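You operate a simulated robot arm through the tools that you are given. There is no shell and no other tool.

Carry out the task below with a simulated robot arm. There is one attempt and no reset: what you move stays moved.

## Task
When the gloss has gone, put good bars in the blue tray and the broken one in the yellow.
Fine: a soft coat takes finger marks; both trays are left on the white belt on purpose; the line stays locked off, main switch off and key out.

Only the result counts: the job must be done as asked and must still hold three seconds after the hand-in. Knocking over, shifting, dropping, spilling or breaking anything else fails it.

## Robot
A 7-joint arm with a two-finger parallel gripper, fixed in place. Base frame: the origin is on the floor under the middle of its stand, x ahead of it, y to its left, z up; the work surface is at about z = 948. Readings come in mm, rad, newtons and seconds.
With the tool pointing down near the work surface it reaches from about 500 to 940 mm from the base axis. Its first joint turns from -2.897 to 2.897 rad. Payload 3.91 kg.
The TCP is the grasp point between the finger pads, 30 mm short of the fingertips. In the tool frame z runs along the fingers and y along their closing line. The gripper opens to 110 mm. The fingers are 20 mm wide and 10 mm thick; the gripper's body (48 by 112 mm) begins 55 mm behind the TCP.
Orientation is told as [roll, pitch, yaw] about the base's x, y, z axes, in that order, counted from this pose: with the fingers straight down and closing along the base's y, the tool's x points along the base's -x, its y along +y and its z along -z.

## Interface
- The arm moves only by the tool nudge_tool. Its argument "commands" is a list of rows, each a list of 7 numbers: the shift along the tool's x, y, z in units of 400 mm (1.0 is 400 mm), then the turn, a rotation vector about the tool's x, y, z in units of 180 degrees (1.0 is 180 degrees), then the gripper command, from -1 (shut) to 1 (fully open), values between in proportion. In form: [[dx, dy, dz, rx, ry, rz, hand], ...]. A call has 1 to 20 rows; each row is the pose to reach, as a shift and turn from the pose commanded when the call began, along the tool's axes at that moment. A call with a number of a shift or a turn outside -1 to 1 is refused whole. A row lasts 0.2 s, in which the tool goes at most 50 mm and 0.15 rad; a call with a longer step from one row to the next is refused whole, and so is a gripper value outside its range. Where a pose cannot be reached the arm comes as near as it can. A force on the tool above 40 N (or 10 N above the force at the start of the call, whichever is more), or a blocked arm, ends the call early, and 0.2 s more pass. Each finger travels about 72 mm/s and halts on what it meets, pressing with about 40 N; the grip force reading is that of the motor and also rises with nothing between the fingers. The clock runs only during rows and for 0.2 s after the last one: add rows that repeat a pose to give the fingers time. The reply holds the time, the measured pose of the TCP, the force on the tool along the base axes, the opening and the grip force, in the units named above and with some noise, with the torque about the TCP (base axes, N m) and any sound that the robot's microphone picked up, and new pictures: "show" is both (left out), scene, wrist or none.
- Cameras (640 x 400 px; columns grow to the right, rows downward): "scene" is fixed at [52, 502, 1520.7]; the picture's right is [-0.65, -0.76, 0.00], its down [-0.39, 0.34, -0.86] and it looks along [0.65, -0.56, -0.51] (base axes); focal length 331 px, centre (320, 200). "wrist" rides on the gripper at [72, 17, -103] in the tool frame; the picture's right is [-0.23, 0.97, 0.00], its down [-0.76, -0.18, -0.62] and it looks along [-0.61, -0.14, 0.78] (tool axes); focal length 222 px, centre (320, 200).
- raise_lower(by): slides the trunk up (or, below 0, down) by that many mm; the arm rides with it, the base frame stays. It gives what a move gives, with no picture.
- measure_at(camera, pixels): for up to 12 pixels [column, row] of the newest picture of that camera ("zoom" is the newest enlarged one), the place [x, y, z] in the base frame of the surface seen there, good to about 2 mm. The clock stands still meanwhile.
- zoom(camera, box): a new picture of the part [left, top, right, bottom] of that camera's present view, enlarged. The clock stands still meanwhile.
- sign_off(): hands the job in; it is judged then, once.

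Leave the gripper open and the arm clear of the work at the hand-in unless told otherwise.

The tools are called by a JSON object that holds its "fn" and its "kwargs". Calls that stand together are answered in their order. nudge_tool: Moves the arm, as the interface text tells. Its arguments: {"type":"object","properties":{"commands":{"type":"array","items":{"type":"array","items":{"type":"number"}}},"show":{"type":"string","enum":["both","scene","wrist","none"]}},"required":["commands"]} The other tools are called the same way: raise_lower (by) moves the trunk up or down; measure_at (camera, pixels) gives the place of the surface under pixels of a picture; zoom (camera, box) takes an enlarged picture of a part of a camera's view; sign_off () hands the job in.

At the start:

```text
clock: 0.0
position: [538.2, -31.8, 1185.3]
ee_rot: [0.0, 0.0, 0.002]
force: [1.3, -0.5, -0.4]
wrist_torque: [0.0, 0.01, -0.01]
gripper_width: 110.0
finger_force: 0.0
trunk travel left (down, up): [-625.0, 57.0]
```

scene: 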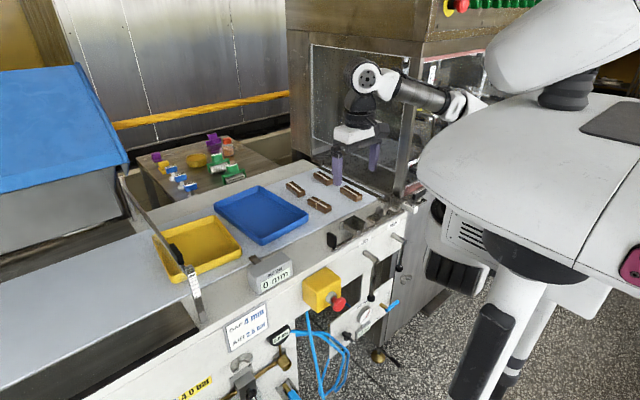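
wrist: 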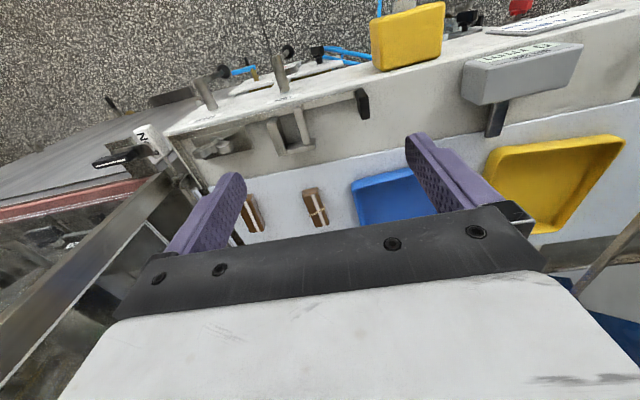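

I see four bars on the white belt near (295,188), (322,177), (319,205), (350,193), plus a blue tray and a yellow tray. I'll zoom in on the bars to check the gloss and see which one is broken, without moving anything.

{"fn": "zoom", "kwargs": {"camera": "scene", "box": [270, 150, 400, 231]}}

{"fn": "zoom", "kwargs": {"camera": "wrist", "box": [220, 160, 360, 248]}}

```text
4.92 times, centred on (335, 190) of scene
```

zoom: 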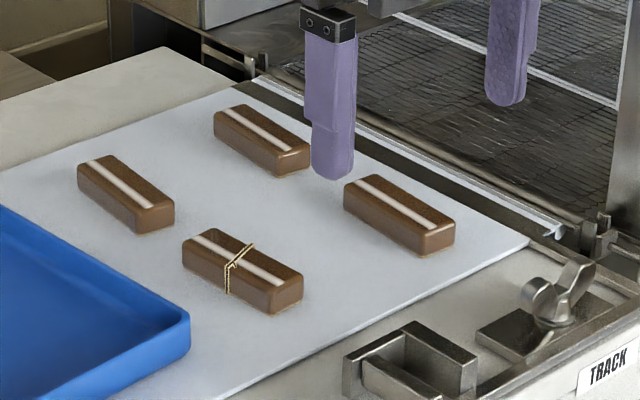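

```text
4.55 times, centred on (290, 204) of wrist
```

zoom: 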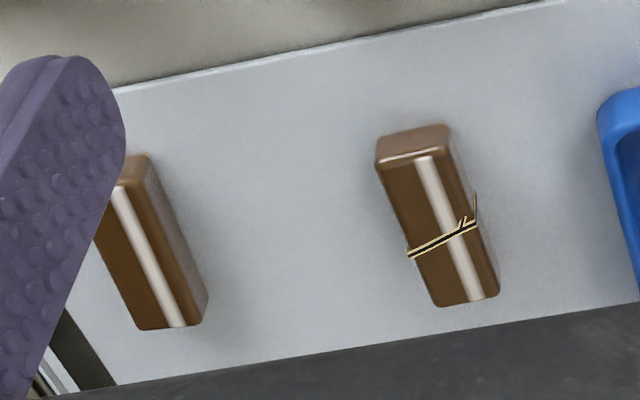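

The bars look glossy still (white glints along the edges). The front bar at scene (319,205) has a crack across its middle. Next I'll measure the bars, the trays and the belt in the scene picture.

{"fn": "measure_at", "kwargs": {"camera": "scene", "pixels": [[289, 184], [301, 193], [317, 173], [328, 182], [343, 188], [358, 197], [311, 200], [327, 210], [330, 192], [310, 215], [262, 212], [195, 250]]}}

{"fn": "zoom", "kwargs": {"camera": "scene", "box": [140, 150, 300, 250]}}

{"fn": "zoom", "kwargs": {"camera": "scene", "box": [140, 200, 440, 388]}}

{"fn": "zoom", "kwargs": {"camera": "scene", "box": [270, 0, 530, 163]}}

```text
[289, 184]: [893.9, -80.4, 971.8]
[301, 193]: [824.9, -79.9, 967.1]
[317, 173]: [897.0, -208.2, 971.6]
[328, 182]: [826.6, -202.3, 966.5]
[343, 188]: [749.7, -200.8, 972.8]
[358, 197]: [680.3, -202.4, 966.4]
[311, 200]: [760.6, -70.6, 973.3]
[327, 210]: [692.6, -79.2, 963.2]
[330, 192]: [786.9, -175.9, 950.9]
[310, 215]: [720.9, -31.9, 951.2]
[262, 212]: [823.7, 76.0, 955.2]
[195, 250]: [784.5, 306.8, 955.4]
```

```text
4.00 times, centred on (220, 200) of scene
```

zoom: 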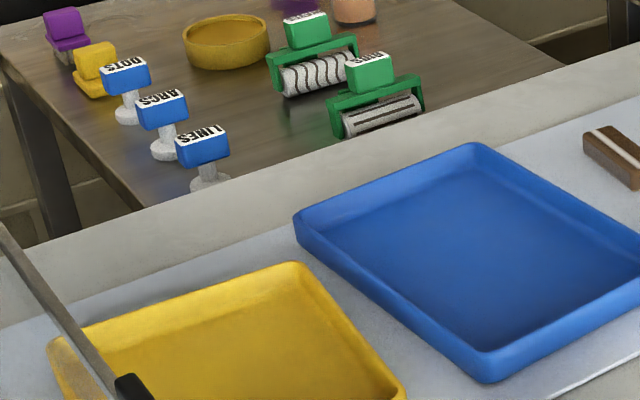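

```text
2.13 times, centred on (290, 294) of scene
```

zoom: 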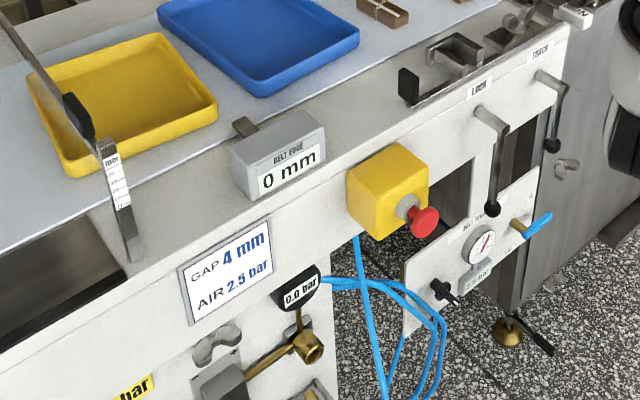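

```text
2.45 times, centred on (400, 82) of scene
```

zoom: 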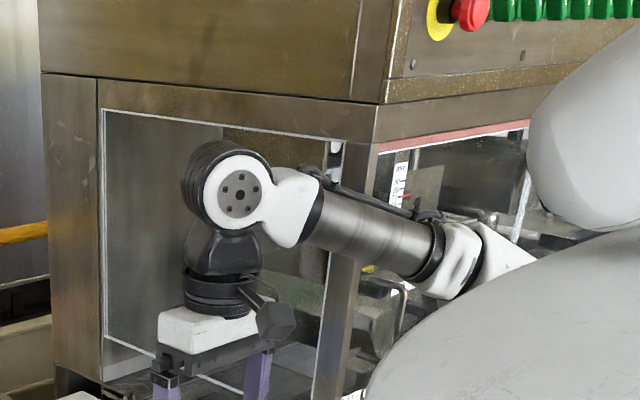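

Bars lie with their long side along x, with tops at about z=972. I'll zoom in hard on each bar to judge the gloss and the crack.

{"fn": "zoom", "kwargs": {"camera": "scene", "box": [303, 192, 335, 212]}}

{"fn": "zoom", "kwargs": {"camera": "scene", "box": [283, 178, 309, 200]}}

{"fn": "zoom", "kwargs": {"camera": "scene", "box": [310, 168, 342, 188]}}

{"fn": "zoom", "kwargs": {"camera": "scene", "box": [336, 182, 368, 202]}}

{"fn": "zoom", "kwargs": {"camera": "scene", "box": [110, 160, 220, 330]}}

```text
16.00 times, centred on (319, 202) of scene
```

zoom: 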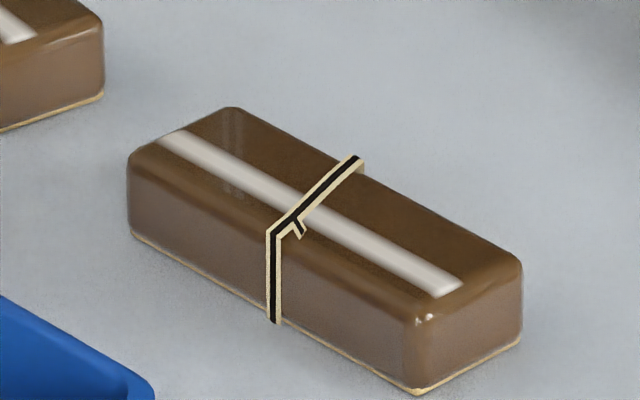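

```text
16.00 times, centred on (296, 189) of scene
```

zoom: 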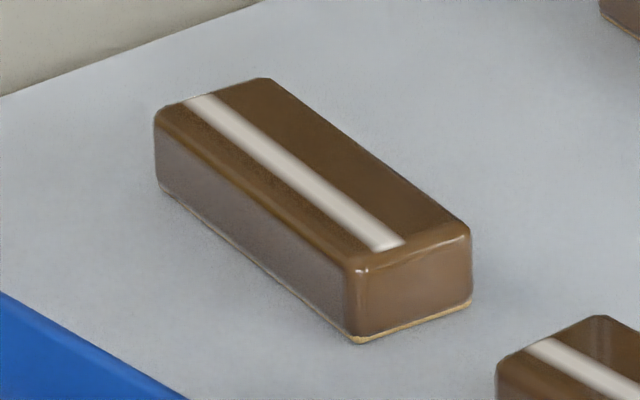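

```text
16.00 times, centred on (326, 178) of scene
```

zoom: 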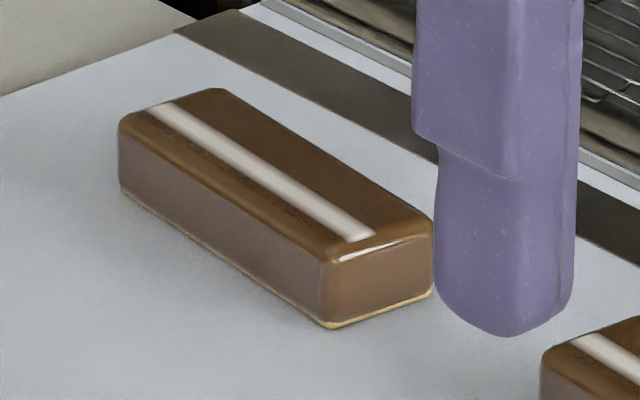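

```text
16.00 times, centred on (352, 192) of scene
```

zoom: 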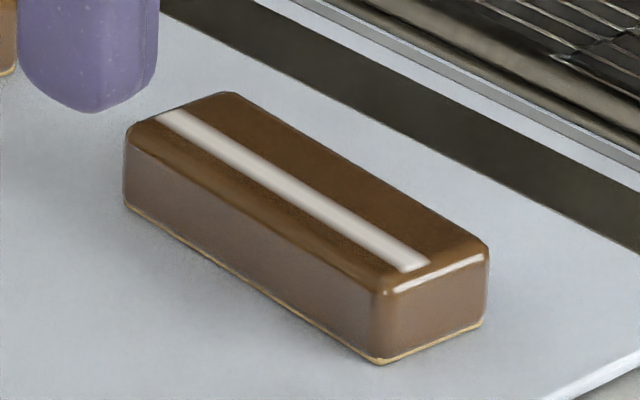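

```text
2.35 times, centred on (165, 245) of scene
```

zoom: 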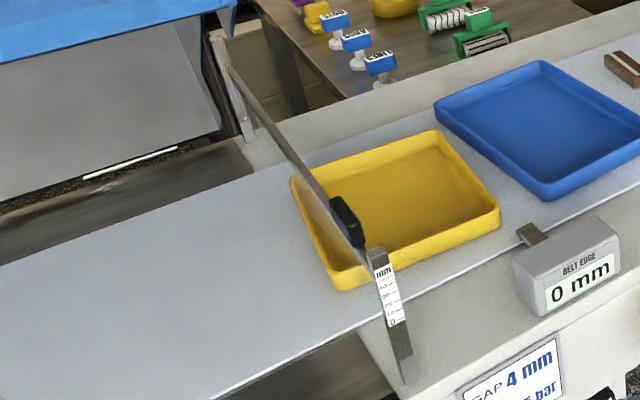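

The gloss is still on: wet-looking highlights are visible at the end edges. The broken bar is the one with the crack at scene (319,203). While the clock stands still I'll measure the tray rims, the machine frame, and the gate arm over the yellow tray.

{"fn": "measure_at", "kwargs": {"camera": "scene", "pixels": [[259, 187], [307, 213], [262, 244], [215, 207], [214, 217], [241, 246], [197, 273], [154, 236], [172, 250], [130, 185], [190, 280], [200, 318]]}}

{"fn": "measure_at", "kwargs": {"camera": "scene", "pixels": [[312, 60], [312, 120], [405, 130], [400, 190], [418, 70], [360, 50], [440, 5], [350, 120], [385, 120], [300, 165], [380, 200], [415, 195]]}}

{"fn": "measure_at", "kwargs": {"camera": "scene", "pixels": [[345, 225], [330, 240], [270, 262], [320, 285], [372, 258], [398, 237], [300, 230], [230, 260], [270, 240], [215, 228], [240, 200], [285, 210]]}}

```text
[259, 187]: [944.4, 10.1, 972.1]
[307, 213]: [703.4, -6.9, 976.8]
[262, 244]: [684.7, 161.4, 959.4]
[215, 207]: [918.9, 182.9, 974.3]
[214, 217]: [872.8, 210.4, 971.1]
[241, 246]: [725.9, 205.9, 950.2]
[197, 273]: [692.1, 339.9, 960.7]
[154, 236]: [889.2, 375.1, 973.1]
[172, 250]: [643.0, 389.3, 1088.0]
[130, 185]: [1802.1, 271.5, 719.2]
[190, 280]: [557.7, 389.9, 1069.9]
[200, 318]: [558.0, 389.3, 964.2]
```

```text
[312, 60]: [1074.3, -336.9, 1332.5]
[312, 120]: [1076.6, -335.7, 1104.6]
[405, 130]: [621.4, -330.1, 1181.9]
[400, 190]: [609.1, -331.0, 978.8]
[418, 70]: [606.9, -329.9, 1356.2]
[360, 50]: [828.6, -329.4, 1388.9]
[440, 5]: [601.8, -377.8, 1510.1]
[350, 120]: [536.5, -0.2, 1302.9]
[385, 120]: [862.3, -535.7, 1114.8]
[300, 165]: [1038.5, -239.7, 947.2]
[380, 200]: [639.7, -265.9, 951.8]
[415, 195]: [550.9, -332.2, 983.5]
```

```text
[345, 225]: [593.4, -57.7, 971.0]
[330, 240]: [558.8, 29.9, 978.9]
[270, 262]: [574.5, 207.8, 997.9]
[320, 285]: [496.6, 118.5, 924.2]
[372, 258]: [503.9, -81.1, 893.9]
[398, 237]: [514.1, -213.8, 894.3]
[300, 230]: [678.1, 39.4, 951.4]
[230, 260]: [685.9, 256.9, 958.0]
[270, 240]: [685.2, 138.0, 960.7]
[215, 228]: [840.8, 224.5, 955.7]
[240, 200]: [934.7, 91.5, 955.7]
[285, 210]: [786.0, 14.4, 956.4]
```

The machine frame is at y≈-330 and the gate arm is at y≈389. The blue tray spans x≈690–940, y≈-5–185 with its floor at z≈956. The yellow tray spans x≈690–890, y≈210–390. Nothing may be touched while the coat is glossy, so I'll hold the arm still for 4 s and look again.

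{"fn": "nudge_tool", "kwargs": {"commands": [[0, 0, 0, 0, 0, 0, 1], [0, 0, 0, 0, 0, 0, 1], [0, 0, 0, 0, 0, 0, 1], [0, 0, 0, 0, 0, 0, 1], [0, 0, 0, 0, 0, 0, 1], [0, 0, 0, 0, 0, 0, 1], [0, 0, 0, 0, 0, 0, 1], [0, 0, 0, 0, 0, 0, 1], [0, 0, 0, 0, 0, 0, 1], [0, 0, 0, 0, 0, 0, 1], [0, 0, 0, 0, 0, 0, 1], [0, 0, 0, 0, 0, 0, 1], [0, 0, 0, 0, 0, 0, 1], [0, 0, 0, 0, 0, 0, 1], [0, 0, 0, 0, 0, 0, 1], [0, 0, 0, 0, 0, 0, 1], [0, 0, 0, 0, 0, 0, 1], [0, 0, 0, 0, 0, 0, 1], [0, 0, 0, 0, 0, 0, 1], [0, 0, 0, 0, 0, 0, 1]], "show": "scene"}}

{"fn": "zoom", "kwargs": {"camera": "scene", "box": [280, 166, 370, 222]}}

```text
clock: 4.2
position: [537.9, -31.3, 1186.7]
ee_rot: [-0.002, 0.001, 0.0]
force: [-0.1, -1.0, -0.1]
wrist_torque: [0.02, 0.01, 0.0]
gripper_width: 109.9
finger_force: 0.1
trunk travel left (down, up): [-625.0, 57.0]
```

scene: 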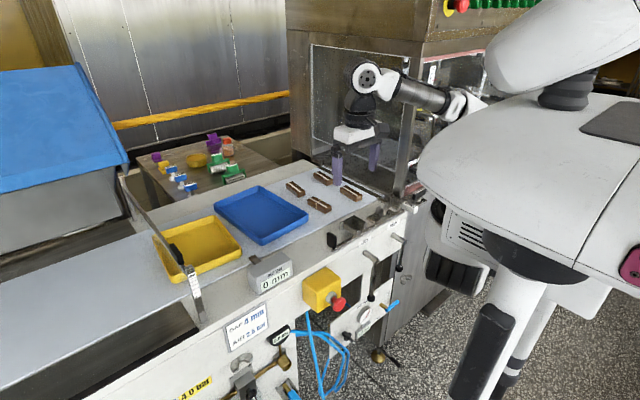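

```text
7.11 times, centred on (325, 194) of scene
```

zoom: 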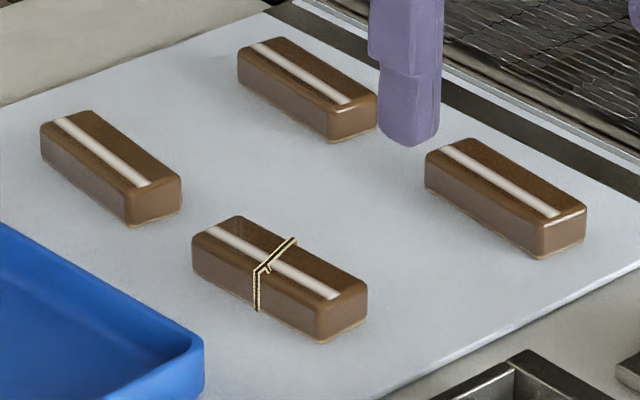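

The end glints have weakened but still show, most clearly on the right bar's end edge. I'll keep holding still for two more spans, then inspect again.

{"fn": "nudge_tool", "kwargs": {"commands": [[0, 0, 0, 0, 0, 0, 1], [0, 0, 0, 0, 0, 0, 1], [0, 0, 0, 0, 0, 0, 1], [0, 0, 0, 0, 0, 0, 1], [0, 0, 0, 0, 0, 0, 1], [0, 0, 0, 0, 0, 0, 1], [0, 0, 0, 0, 0, 0, 1], [0, 0, 0, 0, 0, 0, 1], [0, 0, 0, 0, 0, 0, 1], [0, 0, 0, 0, 0, 0, 1], [0, 0, 0, 0, 0, 0, 1], [0, 0, 0, 0, 0, 0, 1], [0, 0, 0, 0, 0, 0, 1], [0, 0, 0, 0, 0, 0, 1], [0, 0, 0, 0, 0, 0, 1], [0, 0, 0, 0, 0, 0, 1], [0, 0, 0, 0, 0, 0, 1], [0, 0, 0, 0, 0, 0, 1], [0, 0, 0, 0, 0, 0, 1], [0, 0, 0, 0, 0, 0, 1]], "show": "none"}}

{"fn": "nudge_tool", "kwargs": {"commands": [[0, 0, 0, 0, 0, 0, 1], [0, 0, 0, 0, 0, 0, 1], [0, 0, 0, 0, 0, 0, 1], [0, 0, 0, 0, 0, 0, 1], [0, 0, 0, 0, 0, 0, 1], [0, 0, 0, 0, 0, 0, 1], [0, 0, 0, 0, 0, 0, 1], [0, 0, 0, 0, 0, 0, 1], [0, 0, 0, 0, 0, 0, 1], [0, 0, 0, 0, 0, 0, 1], [0, 0, 0, 0, 0, 0, 1], [0, 0, 0, 0, 0, 0, 1], [0, 0, 0, 0, 0, 0, 1], [0, 0, 0, 0, 0, 0, 1], [0, 0, 0, 0, 0, 0, 1], [0, 0, 0, 0, 0, 0, 1], [0, 0, 0, 0, 0, 0, 1], [0, 0, 0, 0, 0, 0, 1], [0, 0, 0, 0, 0, 0, 1], [0, 0, 0, 0, 0, 0, 1]], "show": "both"}}

{"fn": "zoom", "kwargs": {"camera": "scene", "box": [280, 166, 370, 222]}}

{"fn": "zoom", "kwargs": {"camera": "wrist", "box": [220, 160, 360, 248]}}

```text
clock: 8.4
position: [536.7, -30.0, 1184.7]
ee_rot: [0.001, -0.001, -0.002]
force: [-0.2, 0.1, 0.6]
wrist_torque: [0.0, -0.01, 0.01]
gripper_width: 110.2
finger_force: 0.1
trunk travel left (down, up): [-625.0, 57.0]
```

```text
clock: 12.6
position: [538.7, -30.9, 1185.2]
ee_rot: [0.0, 0.001, 0.001]
force: [0.4, 0.6, 0.2]
wrist_torque: [0.02, 0.02, 0.01]
gripper_width: 110.0
finger_force: 0.1
trunk travel left (down, up): [-625.0, 57.0]
```

scene: 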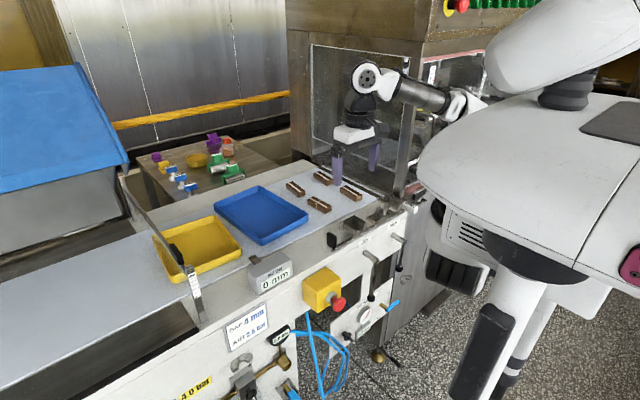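
wrist: 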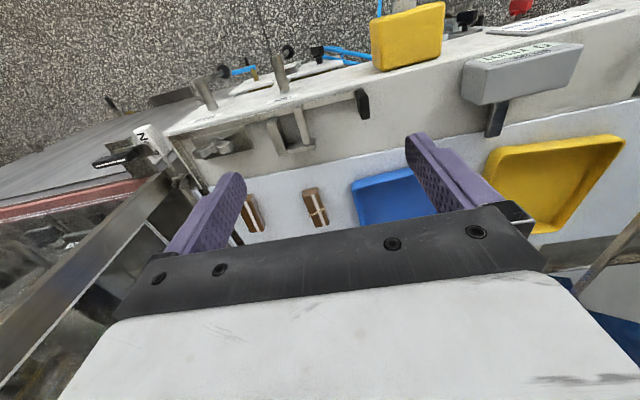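

```text
7.11 times, centred on (325, 194) of scene
```

zoom: 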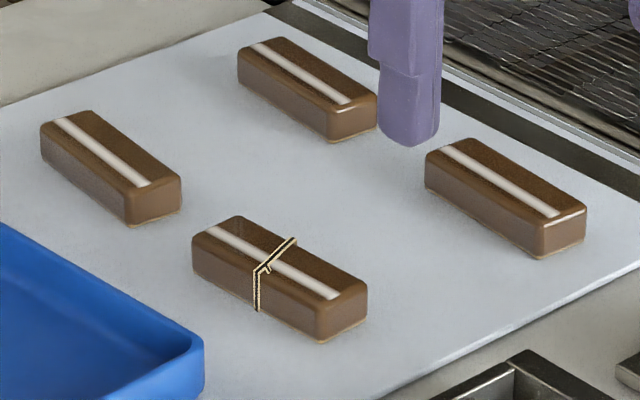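

```text
4.55 times, centred on (290, 204) of wrist
```

zoom: 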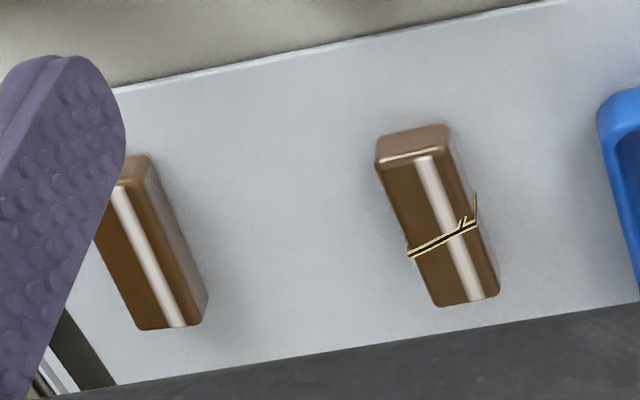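

At 12.6 s nothing has clearly changed since 4.2 s; the glints remain. I'll take the same 16x close-ups as before as a reference, then keep waiting.

{"fn": "zoom", "kwargs": {"camera": "scene", "box": [336, 182, 368, 202]}}

{"fn": "zoom", "kwargs": {"camera": "scene", "box": [303, 192, 335, 212]}}

{"fn": "nudge_tool", "kwargs": {"commands": [[0, 0, 0, 0, 0, 0, 1], [0, 0, 0, 0, 0, 0, 1], [0, 0, 0, 0, 0, 0, 1], [0, 0, 0, 0, 0, 0, 1], [0, 0, 0, 0, 0, 0, 1], [0, 0, 0, 0, 0, 0, 1], [0, 0, 0, 0, 0, 0, 1], [0, 0, 0, 0, 0, 0, 1], [0, 0, 0, 0, 0, 0, 1], [0, 0, 0, 0, 0, 0, 1], [0, 0, 0, 0, 0, 0, 1], [0, 0, 0, 0, 0, 0, 1], [0, 0, 0, 0, 0, 0, 1], [0, 0, 0, 0, 0, 0, 1], [0, 0, 0, 0, 0, 0, 1], [0, 0, 0, 0, 0, 0, 1], [0, 0, 0, 0, 0, 0, 1], [0, 0, 0, 0, 0, 0, 1], [0, 0, 0, 0, 0, 0, 1], [0, 0, 0, 0, 0, 0, 1]], "show": "none"}}

{"fn": "nudge_tool", "kwargs": {"commands": [[0, 0, 0, 0, 0, 0, 1], [0, 0, 0, 0, 0, 0, 1], [0, 0, 0, 0, 0, 0, 1], [0, 0, 0, 0, 0, 0, 1], [0, 0, 0, 0, 0, 0, 1], [0, 0, 0, 0, 0, 0, 1], [0, 0, 0, 0, 0, 0, 1], [0, 0, 0, 0, 0, 0, 1], [0, 0, 0, 0, 0, 0, 1], [0, 0, 0, 0, 0, 0, 1], [0, 0, 0, 0, 0, 0, 1], [0, 0, 0, 0, 0, 0, 1], [0, 0, 0, 0, 0, 0, 1], [0, 0, 0, 0, 0, 0, 1], [0, 0, 0, 0, 0, 0, 1], [0, 0, 0, 0, 0, 0, 1], [0, 0, 0, 0, 0, 0, 1], [0, 0, 0, 0, 0, 0, 1], [0, 0, 0, 0, 0, 0, 1], [0, 0, 0, 0, 0, 0, 1]], "show": "scene"}}

{"fn": "zoom", "kwargs": {"camera": "scene", "box": [336, 182, 368, 202]}}

{"fn": "zoom", "kwargs": {"camera": "scene", "box": [303, 192, 335, 212]}}

```text
16.00 times, centred on (352, 192) of scene
```

zoom: 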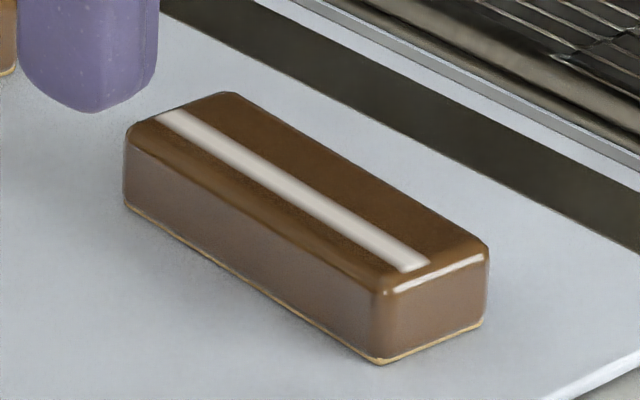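

```text
16.00 times, centred on (319, 202) of scene
```

zoom: 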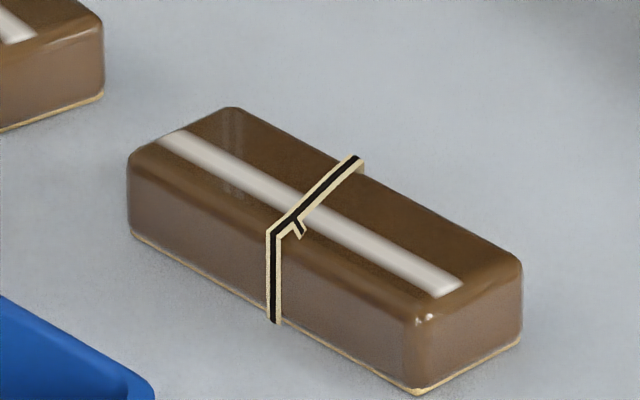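

```text
clock: 16.8
position: [536.8, -30.4, 1185.3]
ee_rot: [0.0, -0.001, 0.0]
force: [-0.9, 0.2, 0.4]
wrist_torque: [0.0, 0.03, -0.01]
gripper_width: 110.2
finger_force: 0.0
trunk travel left (down, up): [-625.0, 57.0]
```

```text
clock: 21.0
position: [537.4, -31.1, 1185.6]
ee_rot: [-0.001, 0.001, -0.001]
force: [0.4, 0.1, -0.4]
wrist_torque: [0.0, 0.04, 0.03]
gripper_width: 109.9
finger_force: 0.0
trunk travel left (down, up): [-625.0, 57.0]
```

scene: 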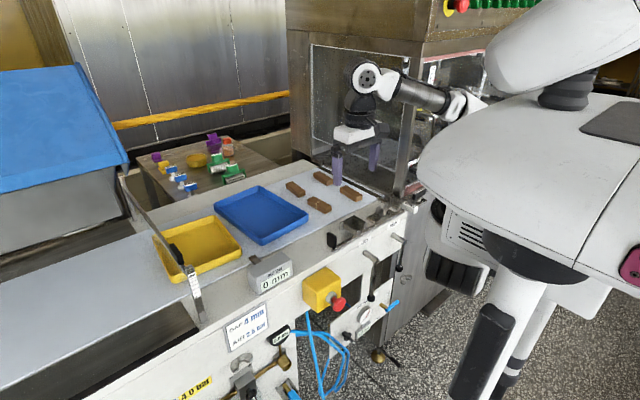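

```text
16.00 times, centred on (352, 192) of scene
```

zoom: 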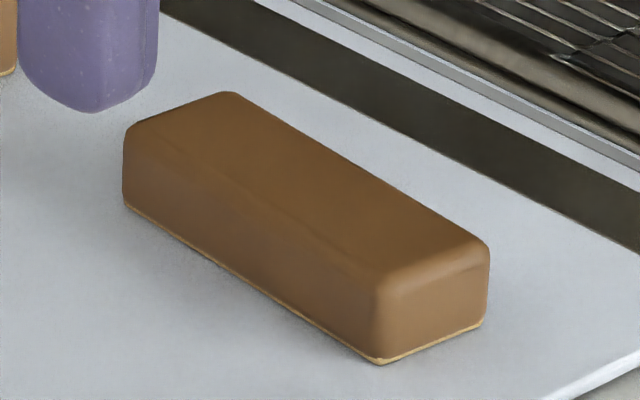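

```text
16.00 times, centred on (319, 202) of scene
```

zoom: 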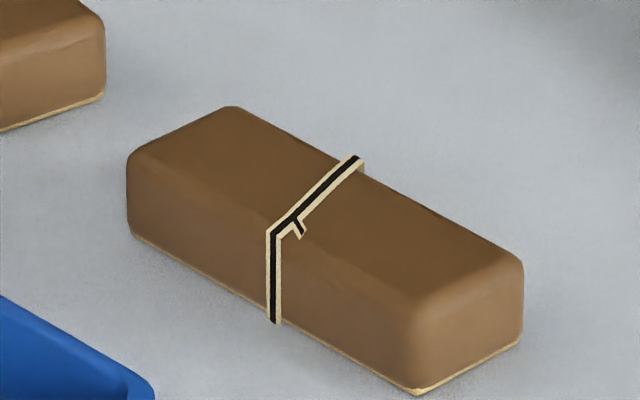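

At 21.0 s the white streaks and glints have gone on these two: the streak was the gloss, and the coat is now matt. I'll check the other two bars and re-measure all the bars.

{"fn": "zoom", "kwargs": {"camera": "scene", "box": [283, 178, 309, 200]}}

{"fn": "zoom", "kwargs": {"camera": "scene", "box": [310, 168, 342, 188]}}

{"fn": "zoom", "kwargs": {"camera": "scene", "box": [280, 166, 370, 222]}}

{"fn": "measure_at", "kwargs": {"camera": "zoom", "pixels": [[48, 122], [90, 114], [126, 192], [178, 180], [242, 52], [283, 42], [330, 108], [372, 98], [432, 150], [468, 143], [540, 222], [582, 212]]}}

{"fn": "measure_at", "kwargs": {"camera": "zoom", "pixels": [[200, 236], [238, 220], [318, 302], [362, 290], [195, 270], [318, 338], [366, 320], [45, 155], [128, 222], [240, 82], [330, 140], [540, 255]]}}

```text
16.00 times, centred on (296, 189) of scene
```

zoom: 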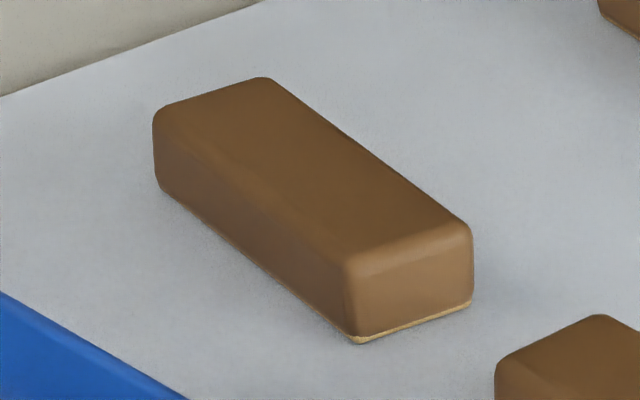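

```text
16.00 times, centred on (326, 178) of scene
```

zoom: 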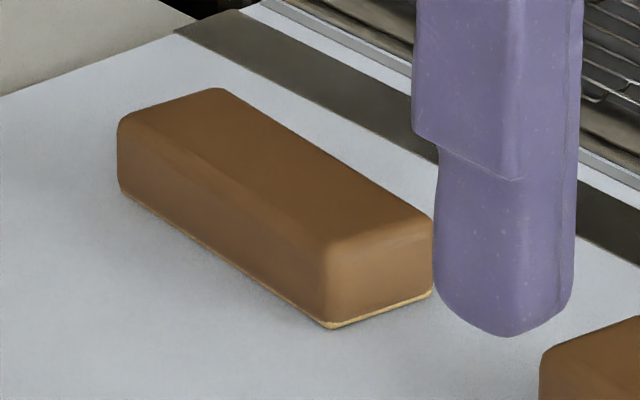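

```text
7.11 times, centred on (325, 194) of scene
```

zoom: 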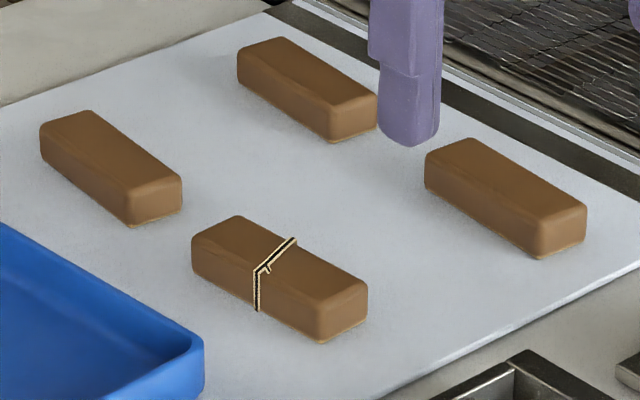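

```text
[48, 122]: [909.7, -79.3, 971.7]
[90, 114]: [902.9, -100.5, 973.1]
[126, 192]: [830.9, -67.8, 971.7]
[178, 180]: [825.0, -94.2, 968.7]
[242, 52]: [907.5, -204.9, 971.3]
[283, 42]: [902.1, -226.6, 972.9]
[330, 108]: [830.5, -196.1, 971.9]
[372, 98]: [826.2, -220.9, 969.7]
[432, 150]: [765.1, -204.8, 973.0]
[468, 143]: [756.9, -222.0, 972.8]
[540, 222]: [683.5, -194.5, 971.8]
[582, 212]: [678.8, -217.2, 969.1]
```

```text
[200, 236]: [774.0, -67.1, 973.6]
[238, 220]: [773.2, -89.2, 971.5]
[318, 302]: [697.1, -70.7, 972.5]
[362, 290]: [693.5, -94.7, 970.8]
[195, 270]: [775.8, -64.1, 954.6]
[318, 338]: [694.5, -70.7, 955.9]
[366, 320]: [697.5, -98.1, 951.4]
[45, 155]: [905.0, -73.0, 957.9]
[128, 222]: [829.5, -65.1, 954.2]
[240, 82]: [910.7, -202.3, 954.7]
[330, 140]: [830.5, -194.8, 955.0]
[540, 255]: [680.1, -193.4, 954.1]
```

All four bars are now matt. I'll take close measurements of each bar's side face, near end face and far top edge, so I know its exact place and turn.

{"fn": "zoom", "kwargs": {"camera": "scene", "box": [303, 192, 335, 212]}}

{"fn": "measure_at", "kwargs": {"camera": "zoom", "pixels": [[150, 215], [200, 245], [250, 272], [310, 300], [360, 328], [400, 350], [430, 350], [510, 310], [255, 117], [320, 150], [420, 203], [495, 245]]}}

{"fn": "zoom", "kwargs": {"camera": "scene", "box": [336, 182, 368, 202]}}

{"fn": "measure_at", "kwargs": {"camera": "zoom", "pixels": [[140, 185], [190, 213], [250, 246], [300, 275], [340, 298], [365, 312], [395, 320], [475, 285], [245, 101], [320, 145], [400, 192], [460, 230]]}}

{"fn": "zoom", "kwargs": {"camera": "scene", "box": [310, 168, 342, 188]}}

{"fn": "measure_at", "kwargs": {"camera": "zoom", "pixels": [[135, 170], [180, 198], [230, 226], [270, 250], [300, 268], [315, 278], [345, 290], [420, 258], [235, 97], [300, 136], [360, 173], [410, 205]]}}

{"fn": "zoom", "kwargs": {"camera": "scene", "box": [283, 178, 309, 200]}}

{"fn": "measure_at", "kwargs": {"camera": "zoom", "pixels": [[170, 162], [210, 192], [250, 222], [290, 252], [320, 275], [338, 290], [365, 300], [460, 265], [280, 92], [340, 137], [400, 178], [450, 214]]}}

```text
16.00 times, centred on (319, 202) of scene
```

zoom: 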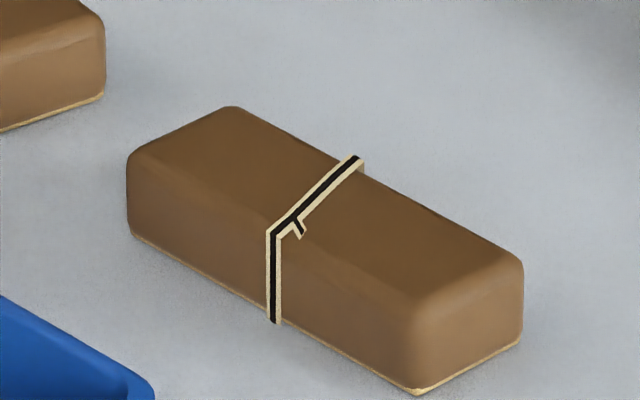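

```text
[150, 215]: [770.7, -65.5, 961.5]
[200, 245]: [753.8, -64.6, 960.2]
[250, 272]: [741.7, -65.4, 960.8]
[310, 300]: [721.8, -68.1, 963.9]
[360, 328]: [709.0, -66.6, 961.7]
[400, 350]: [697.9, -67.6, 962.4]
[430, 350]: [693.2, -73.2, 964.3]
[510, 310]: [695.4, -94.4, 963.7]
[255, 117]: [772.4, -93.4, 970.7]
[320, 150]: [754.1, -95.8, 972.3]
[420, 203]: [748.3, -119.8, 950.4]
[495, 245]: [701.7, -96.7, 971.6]
```

```text
16.00 times, centred on (352, 192) of scene
```

zoom: 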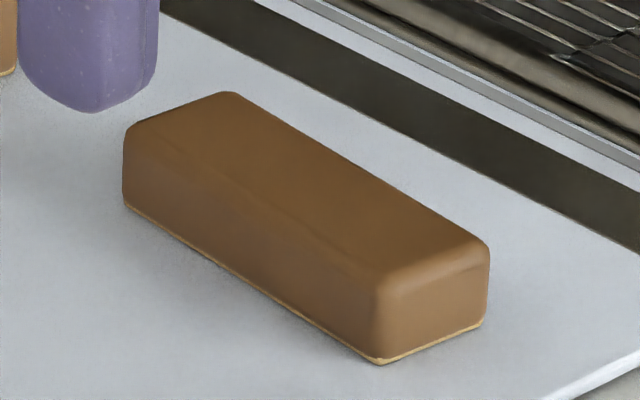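

```text
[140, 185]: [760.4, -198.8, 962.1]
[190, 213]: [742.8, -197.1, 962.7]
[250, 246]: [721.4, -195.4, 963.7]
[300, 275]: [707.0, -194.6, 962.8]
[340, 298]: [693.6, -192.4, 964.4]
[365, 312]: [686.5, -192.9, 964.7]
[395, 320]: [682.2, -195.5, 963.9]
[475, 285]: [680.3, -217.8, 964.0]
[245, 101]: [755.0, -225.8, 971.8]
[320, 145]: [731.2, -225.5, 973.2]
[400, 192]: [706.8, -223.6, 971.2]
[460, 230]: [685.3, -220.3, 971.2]
```

```text
16.00 times, centred on (326, 178) of scene
```

zoom: 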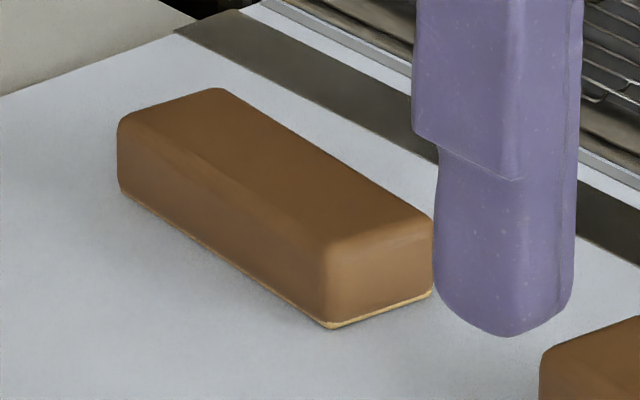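

```text
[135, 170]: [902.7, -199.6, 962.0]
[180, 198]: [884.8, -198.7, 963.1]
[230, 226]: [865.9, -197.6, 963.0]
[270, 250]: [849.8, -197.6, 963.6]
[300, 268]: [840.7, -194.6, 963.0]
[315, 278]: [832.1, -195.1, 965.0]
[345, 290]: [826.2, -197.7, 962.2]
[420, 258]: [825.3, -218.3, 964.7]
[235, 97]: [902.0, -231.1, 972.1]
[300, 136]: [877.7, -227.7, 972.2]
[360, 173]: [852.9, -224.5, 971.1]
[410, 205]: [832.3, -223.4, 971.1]
```

```text
16.00 times, centred on (296, 189) of scene
```

zoom: 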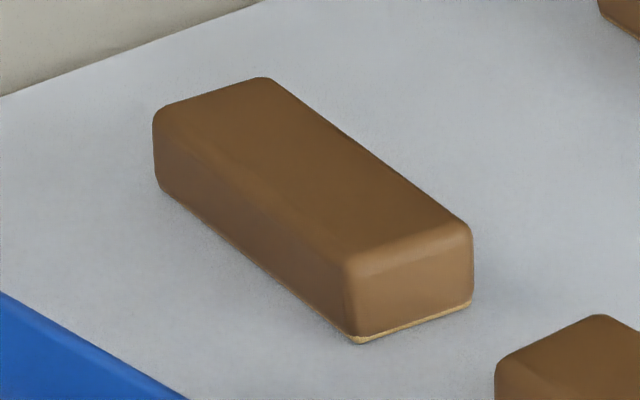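

```text
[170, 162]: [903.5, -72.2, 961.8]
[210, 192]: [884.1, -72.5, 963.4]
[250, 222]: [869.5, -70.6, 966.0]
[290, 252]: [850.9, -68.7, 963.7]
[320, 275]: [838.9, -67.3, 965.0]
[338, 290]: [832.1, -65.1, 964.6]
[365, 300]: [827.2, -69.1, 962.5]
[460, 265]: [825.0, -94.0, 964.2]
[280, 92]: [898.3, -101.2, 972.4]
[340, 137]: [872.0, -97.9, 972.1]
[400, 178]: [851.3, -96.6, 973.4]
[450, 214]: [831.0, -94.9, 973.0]
```

All bars have set. From the readings:

| Bar | Centre (x, y) | Turn |
|---|---|---|
| Broken | ≈(735,-81) | about +2° |
| Right near | ≈(723,-210) | about -4.6° |
| Right far | ≈(867,-212) | about -5° |
| Left far | ≈(868,-85) | about -5.5° |

Each bar is about 84 x 30 x 22 mm. Next I'll measure the yellow tray, the gate arm and the rail beside the right-hand bars.

{"fn": "zoom", "kwargs": {"camera": "scene", "box": [140, 195, 268, 275]}}

{"fn": "measure_at", "kwargs": {"camera": "scene", "pixels": [[360, 187], [358, 184], [367, 182], [372, 197], [144, 215], [150, 223], [135, 203], [180, 262], [212, 216], [241, 248], [176, 281], [154, 238]]}}

{"fn": "zoom", "kwargs": {"camera": "scene", "box": [200, 175, 328, 255]}}

```text
5.00 times, centred on (204, 235) of scene
```

zoom: 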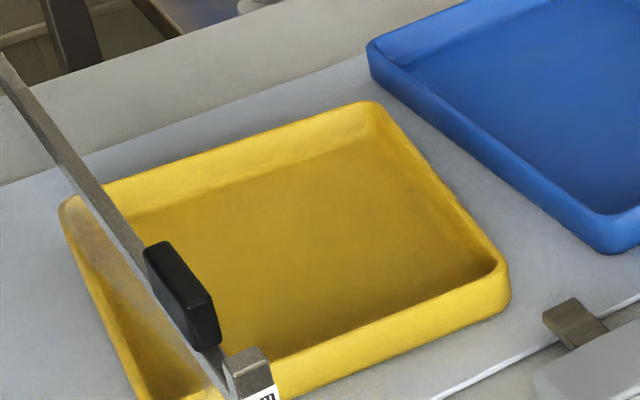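

```text
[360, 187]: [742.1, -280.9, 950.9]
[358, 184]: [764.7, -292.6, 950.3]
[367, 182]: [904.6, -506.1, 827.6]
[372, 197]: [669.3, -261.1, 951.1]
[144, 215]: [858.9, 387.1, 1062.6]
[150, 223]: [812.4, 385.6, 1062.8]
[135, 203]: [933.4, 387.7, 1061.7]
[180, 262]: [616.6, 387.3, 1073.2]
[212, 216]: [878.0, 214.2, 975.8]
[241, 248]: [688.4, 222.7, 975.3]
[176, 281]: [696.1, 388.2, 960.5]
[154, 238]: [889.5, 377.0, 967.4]
```

```text
5.00 times, centred on (264, 215) of scene
```

zoom: 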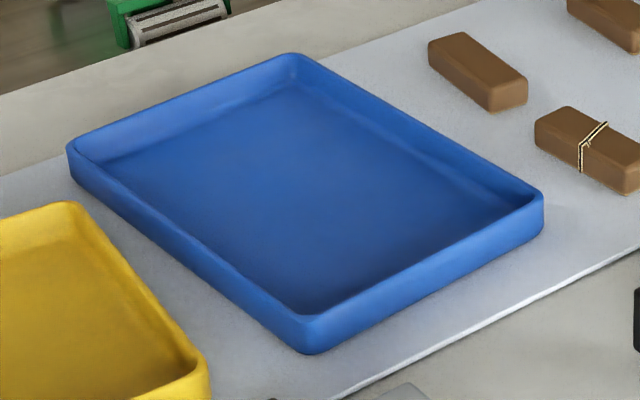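

The gate arm runs along y≈386 at z≈1062, so I'll keep the gripper below y≈350. There is only flat belt beside the right-hand bars. Now I'll sample the floor edges inside the blue tray in this zoom, to choose the drop spots.

{"fn": "measure_at", "kwargs": {"camera": "zoom", "pixels": [[400, 140], [393, 145], [385, 150], [378, 156], [420, 125], [200, 235], [208, 232], [216, 228], [180, 225], [300, 200], [310, 300], [500, 215]]}}

{"fn": "measure_at", "kwargs": {"camera": "zoom", "pixels": [[290, 100], [295, 85], [300, 62], [120, 165], [100, 160], [75, 150], [305, 320], [530, 195], [480, 200], [470, 215], [440, 235], [400, 255]]}}

```text
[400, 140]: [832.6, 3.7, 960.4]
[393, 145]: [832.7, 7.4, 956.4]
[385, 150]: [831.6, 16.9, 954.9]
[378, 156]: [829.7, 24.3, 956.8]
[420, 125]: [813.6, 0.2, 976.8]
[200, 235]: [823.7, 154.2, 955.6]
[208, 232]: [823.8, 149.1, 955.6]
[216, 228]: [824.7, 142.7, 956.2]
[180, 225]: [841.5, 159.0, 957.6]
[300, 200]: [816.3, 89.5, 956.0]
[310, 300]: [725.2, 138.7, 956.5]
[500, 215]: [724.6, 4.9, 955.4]
```

```text
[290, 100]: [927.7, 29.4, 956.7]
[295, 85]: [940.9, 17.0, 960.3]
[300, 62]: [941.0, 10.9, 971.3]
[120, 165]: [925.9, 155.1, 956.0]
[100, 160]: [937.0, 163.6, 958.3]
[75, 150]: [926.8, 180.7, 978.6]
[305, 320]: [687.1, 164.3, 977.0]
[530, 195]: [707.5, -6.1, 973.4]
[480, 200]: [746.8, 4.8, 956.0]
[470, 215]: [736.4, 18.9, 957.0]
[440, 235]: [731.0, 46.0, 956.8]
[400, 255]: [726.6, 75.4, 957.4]
```

The blue floor is clear over about x 705–930, y 8–150. I'll place the good bars at (765,42), (765,112) and (870,80), and the broken one at (785,285) in the yellow tray.

The broken bar goes first, gripped at its middle over the crack so both halves are held. I'll move to above (734.5,-81.5) at z≈1080 with the fingers narrowed to about 60 mm.

{"fn": "nudge_tool", "kwargs": {"commands": [[-0.0615, -0.0158, 0.033, 0, 0, -0.0094, 0.1], [-0.1231, -0.0316, 0.066, 0, 0, -0.0094, 0.1], [-0.1846, -0.0474, 0.0989, 0, 0, -0.0094, 0.1], [-0.2462, -0.0633, 0.1319, 0, 0, -0.0094, 0.1], [-0.3077, -0.0791, 0.1649, 0, 0, -0.0094, 0.1], [-0.3692, -0.0949, 0.1979, 0, 0, -0.0094, 0.1], [-0.4308, -0.1107, 0.2308, 0, 0, -0.0094, 0.1], [-0.4923, -0.1265, 0.2638, 0, 0, -0.0094, 0.1], [-0.4923, -0.1265, 0.2638, 0, 0, -0.0094, 0.1], [-0.4923, -0.1265, 0.2638, 0, 0, -0.0094, 0.1]], "show": "both"}}

```text
clock: 23.2
position: [732.8, -81.3, 1080.2]
ee_rot: [0.0, -0.001, 0.028]
force: [0.2, -0.5, 1.1]
wrist_torque: [0.0, 0.01, 0.01]
gripper_width: 60.6
finger_force: 0.1
trunk travel left (down, up): [-625.0, 57.0]
```

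scene: 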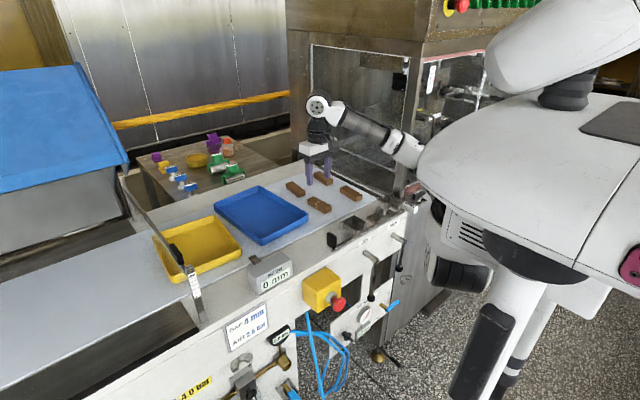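
wrist: 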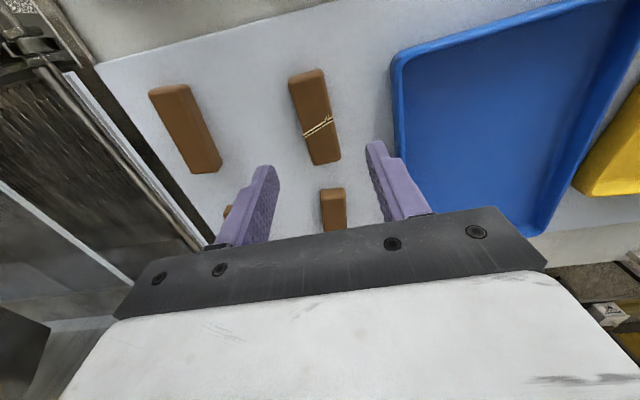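

Reading (733,-81,1080), fingers straddle the cracked bar at wrist (315,120). I'll descend slowly to z≈984, which puts the fingertips about 3 mm over the belt, fingers still at 60 mm. Then I'll check before closing.

{"fn": "nudge_tool", "kwargs": {"commands": [[0, 0, 0.04, 0, 0, 0, 0.1], [0, 0, 0.08, 0, 0, 0, 0.1], [0, 0, 0.12, 0, 0, 0, 0.1], [0, 0, 0.16, 0, 0, 0, 0.1], [0, 0, 0.19, 0, 0, 0, 0.1], [0, 0, 0.215, 0, 0, 0, 0.1], [0, 0, 0.23, 0, 0, 0, 0.1], [0, 0, 0.24, 0, 0, 0, 0.1], [0, 0, 0.24, 0, 0, 0, 0.1]], "show": "both"}}

{"fn": "zoom", "kwargs": {"camera": "scene", "box": [280, 166, 370, 222]}}

{"fn": "zoom", "kwargs": {"camera": "wrist", "box": [200, 100, 440, 250]}}

```text
clock: 25.2
position: [732.9, -81.9, 983.6]
ee_rot: [0.0, -0.001, 0.032]
force: [0.0, -0.1, 0.5]
wrist_torque: [-0.03, 0.01, -0.02]
gripper_width: 60.5
finger_force: 0.1
trunk travel left (down, up): [-625.0, 57.0]
```

scene: 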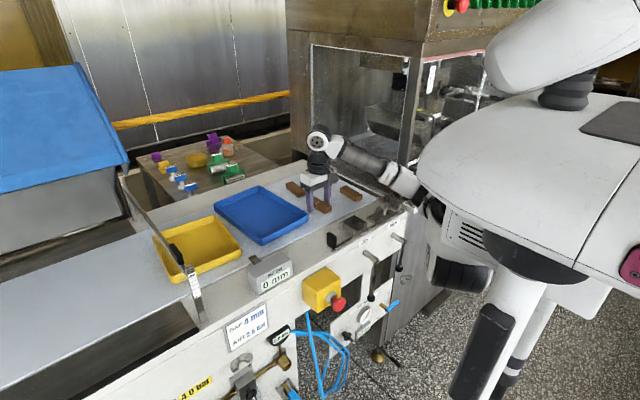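
wrist: 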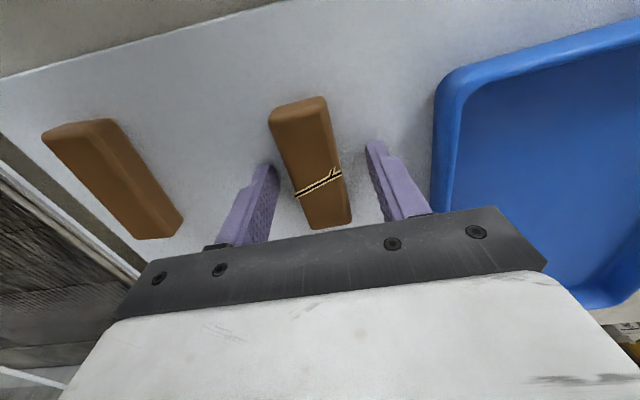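

```text
7.11 times, centred on (325, 194) of scene
```

zoom: 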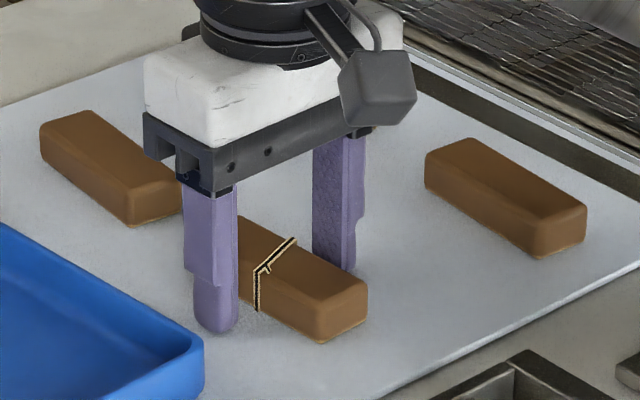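

```text
2.67 times, centred on (320, 175) of wrist
```

zoom: 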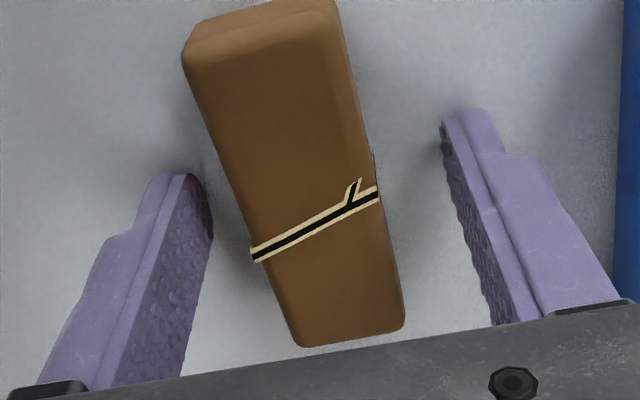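

The fingers stand clear on both sides of the bar with no contact force. I'll check the finger's x against the crack before closing.

{"fn": "zoom", "kwargs": {"camera": "scene", "box": [303, 192, 335, 212]}}

{"fn": "measure_at", "kwargs": {"camera": "scene", "pixels": [[308, 208], [310, 208], [312, 208], [310, 211], [309, 203], [311, 203], [316, 207], [317, 206], [327, 200]]}}

```text
16.00 times, centred on (319, 202) of scene
```

zoom: 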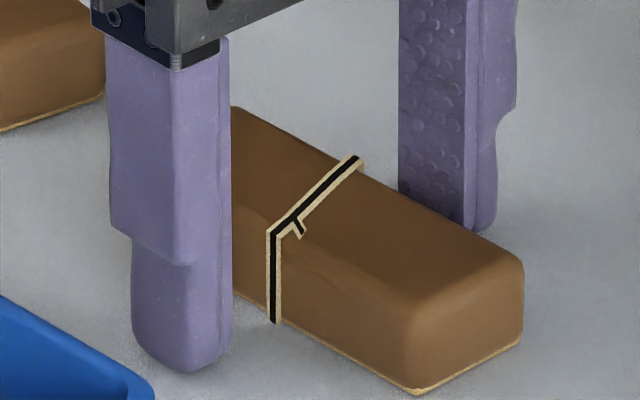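

```text
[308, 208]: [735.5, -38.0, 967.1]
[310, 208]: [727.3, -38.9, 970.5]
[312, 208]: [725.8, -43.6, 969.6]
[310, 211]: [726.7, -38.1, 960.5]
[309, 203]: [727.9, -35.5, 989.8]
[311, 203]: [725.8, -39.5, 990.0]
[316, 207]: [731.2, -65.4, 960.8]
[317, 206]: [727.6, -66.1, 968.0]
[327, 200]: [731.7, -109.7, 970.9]
```

The crack meets the side at x≈731, and the finger spans about x 726–743. I'll shift 4 mm toward -x to centre the pads over the crack, then close and hold.

{"fn": "nudge_tool", "kwargs": {"commands": [[0.01, 0, 0, 0, 0, 0, 0.1], [0.01, 0, 0, 0, 0, 0, 0.1], [0.01, 0, 0, 0, 0, 0, -0.3], [0.01, 0, 0, 0, 0, 0, -0.6], [0.01, 0, 0, 0, 0, 0, -0.7], [0.01, 0, 0, 0, 0, 0, -0.7], [0.01, 0, 0, 0, 0, 0, -0.7]], "show": "both"}}

{"fn": "zoom", "kwargs": {"camera": "scene", "box": [303, 192, 335, 212]}}

{"fn": "zoom", "kwargs": {"camera": "wrist", "box": [200, 100, 440, 250]}}

```text
clock: 26.8
position: [731.1, -82.0, 983.7]
ee_rot: [-0.001, 0.001, 0.031]
force: [-0.6, -0.5, 1.2]
wrist_torque: [0.0, 0.02, -0.03]
gripper_width: 28.9
finger_force: 13.9
trunk travel left (down, up): [-625.0, 57.0]
```

scene: 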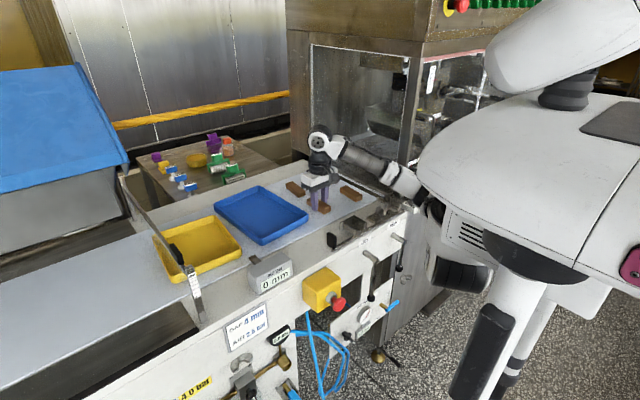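
wrist: 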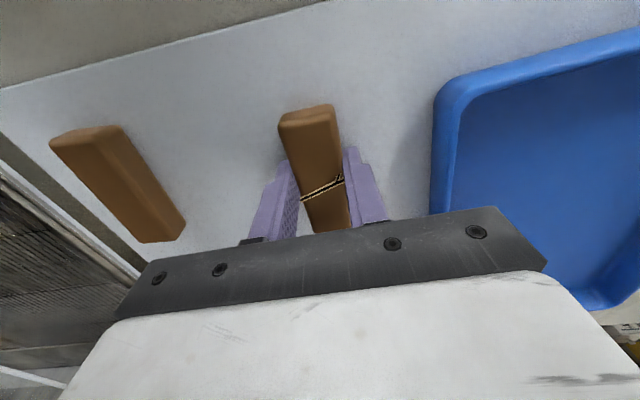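

```text
16.00 times, centred on (319, 202) of scene
```

zoom: 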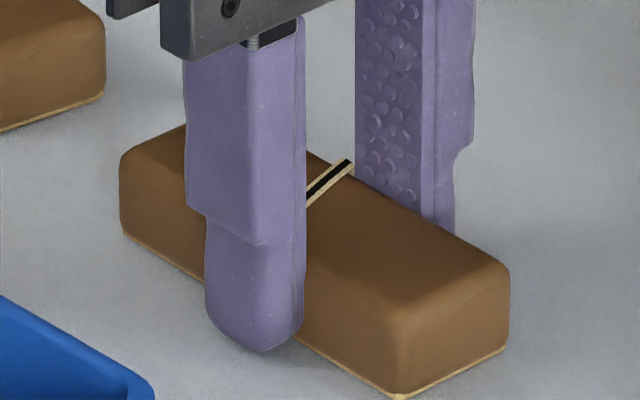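

```text
2.67 times, centred on (320, 175) of wrist
```

zoom: 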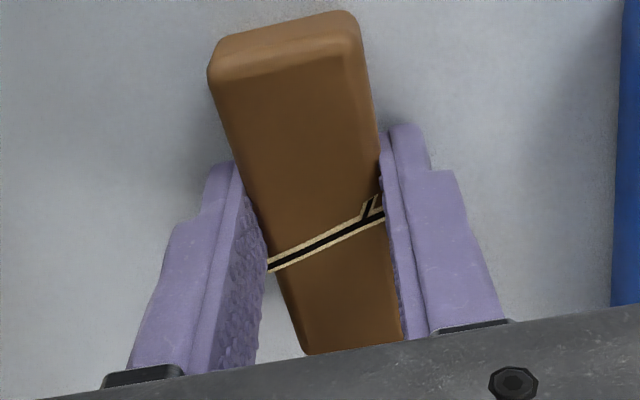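

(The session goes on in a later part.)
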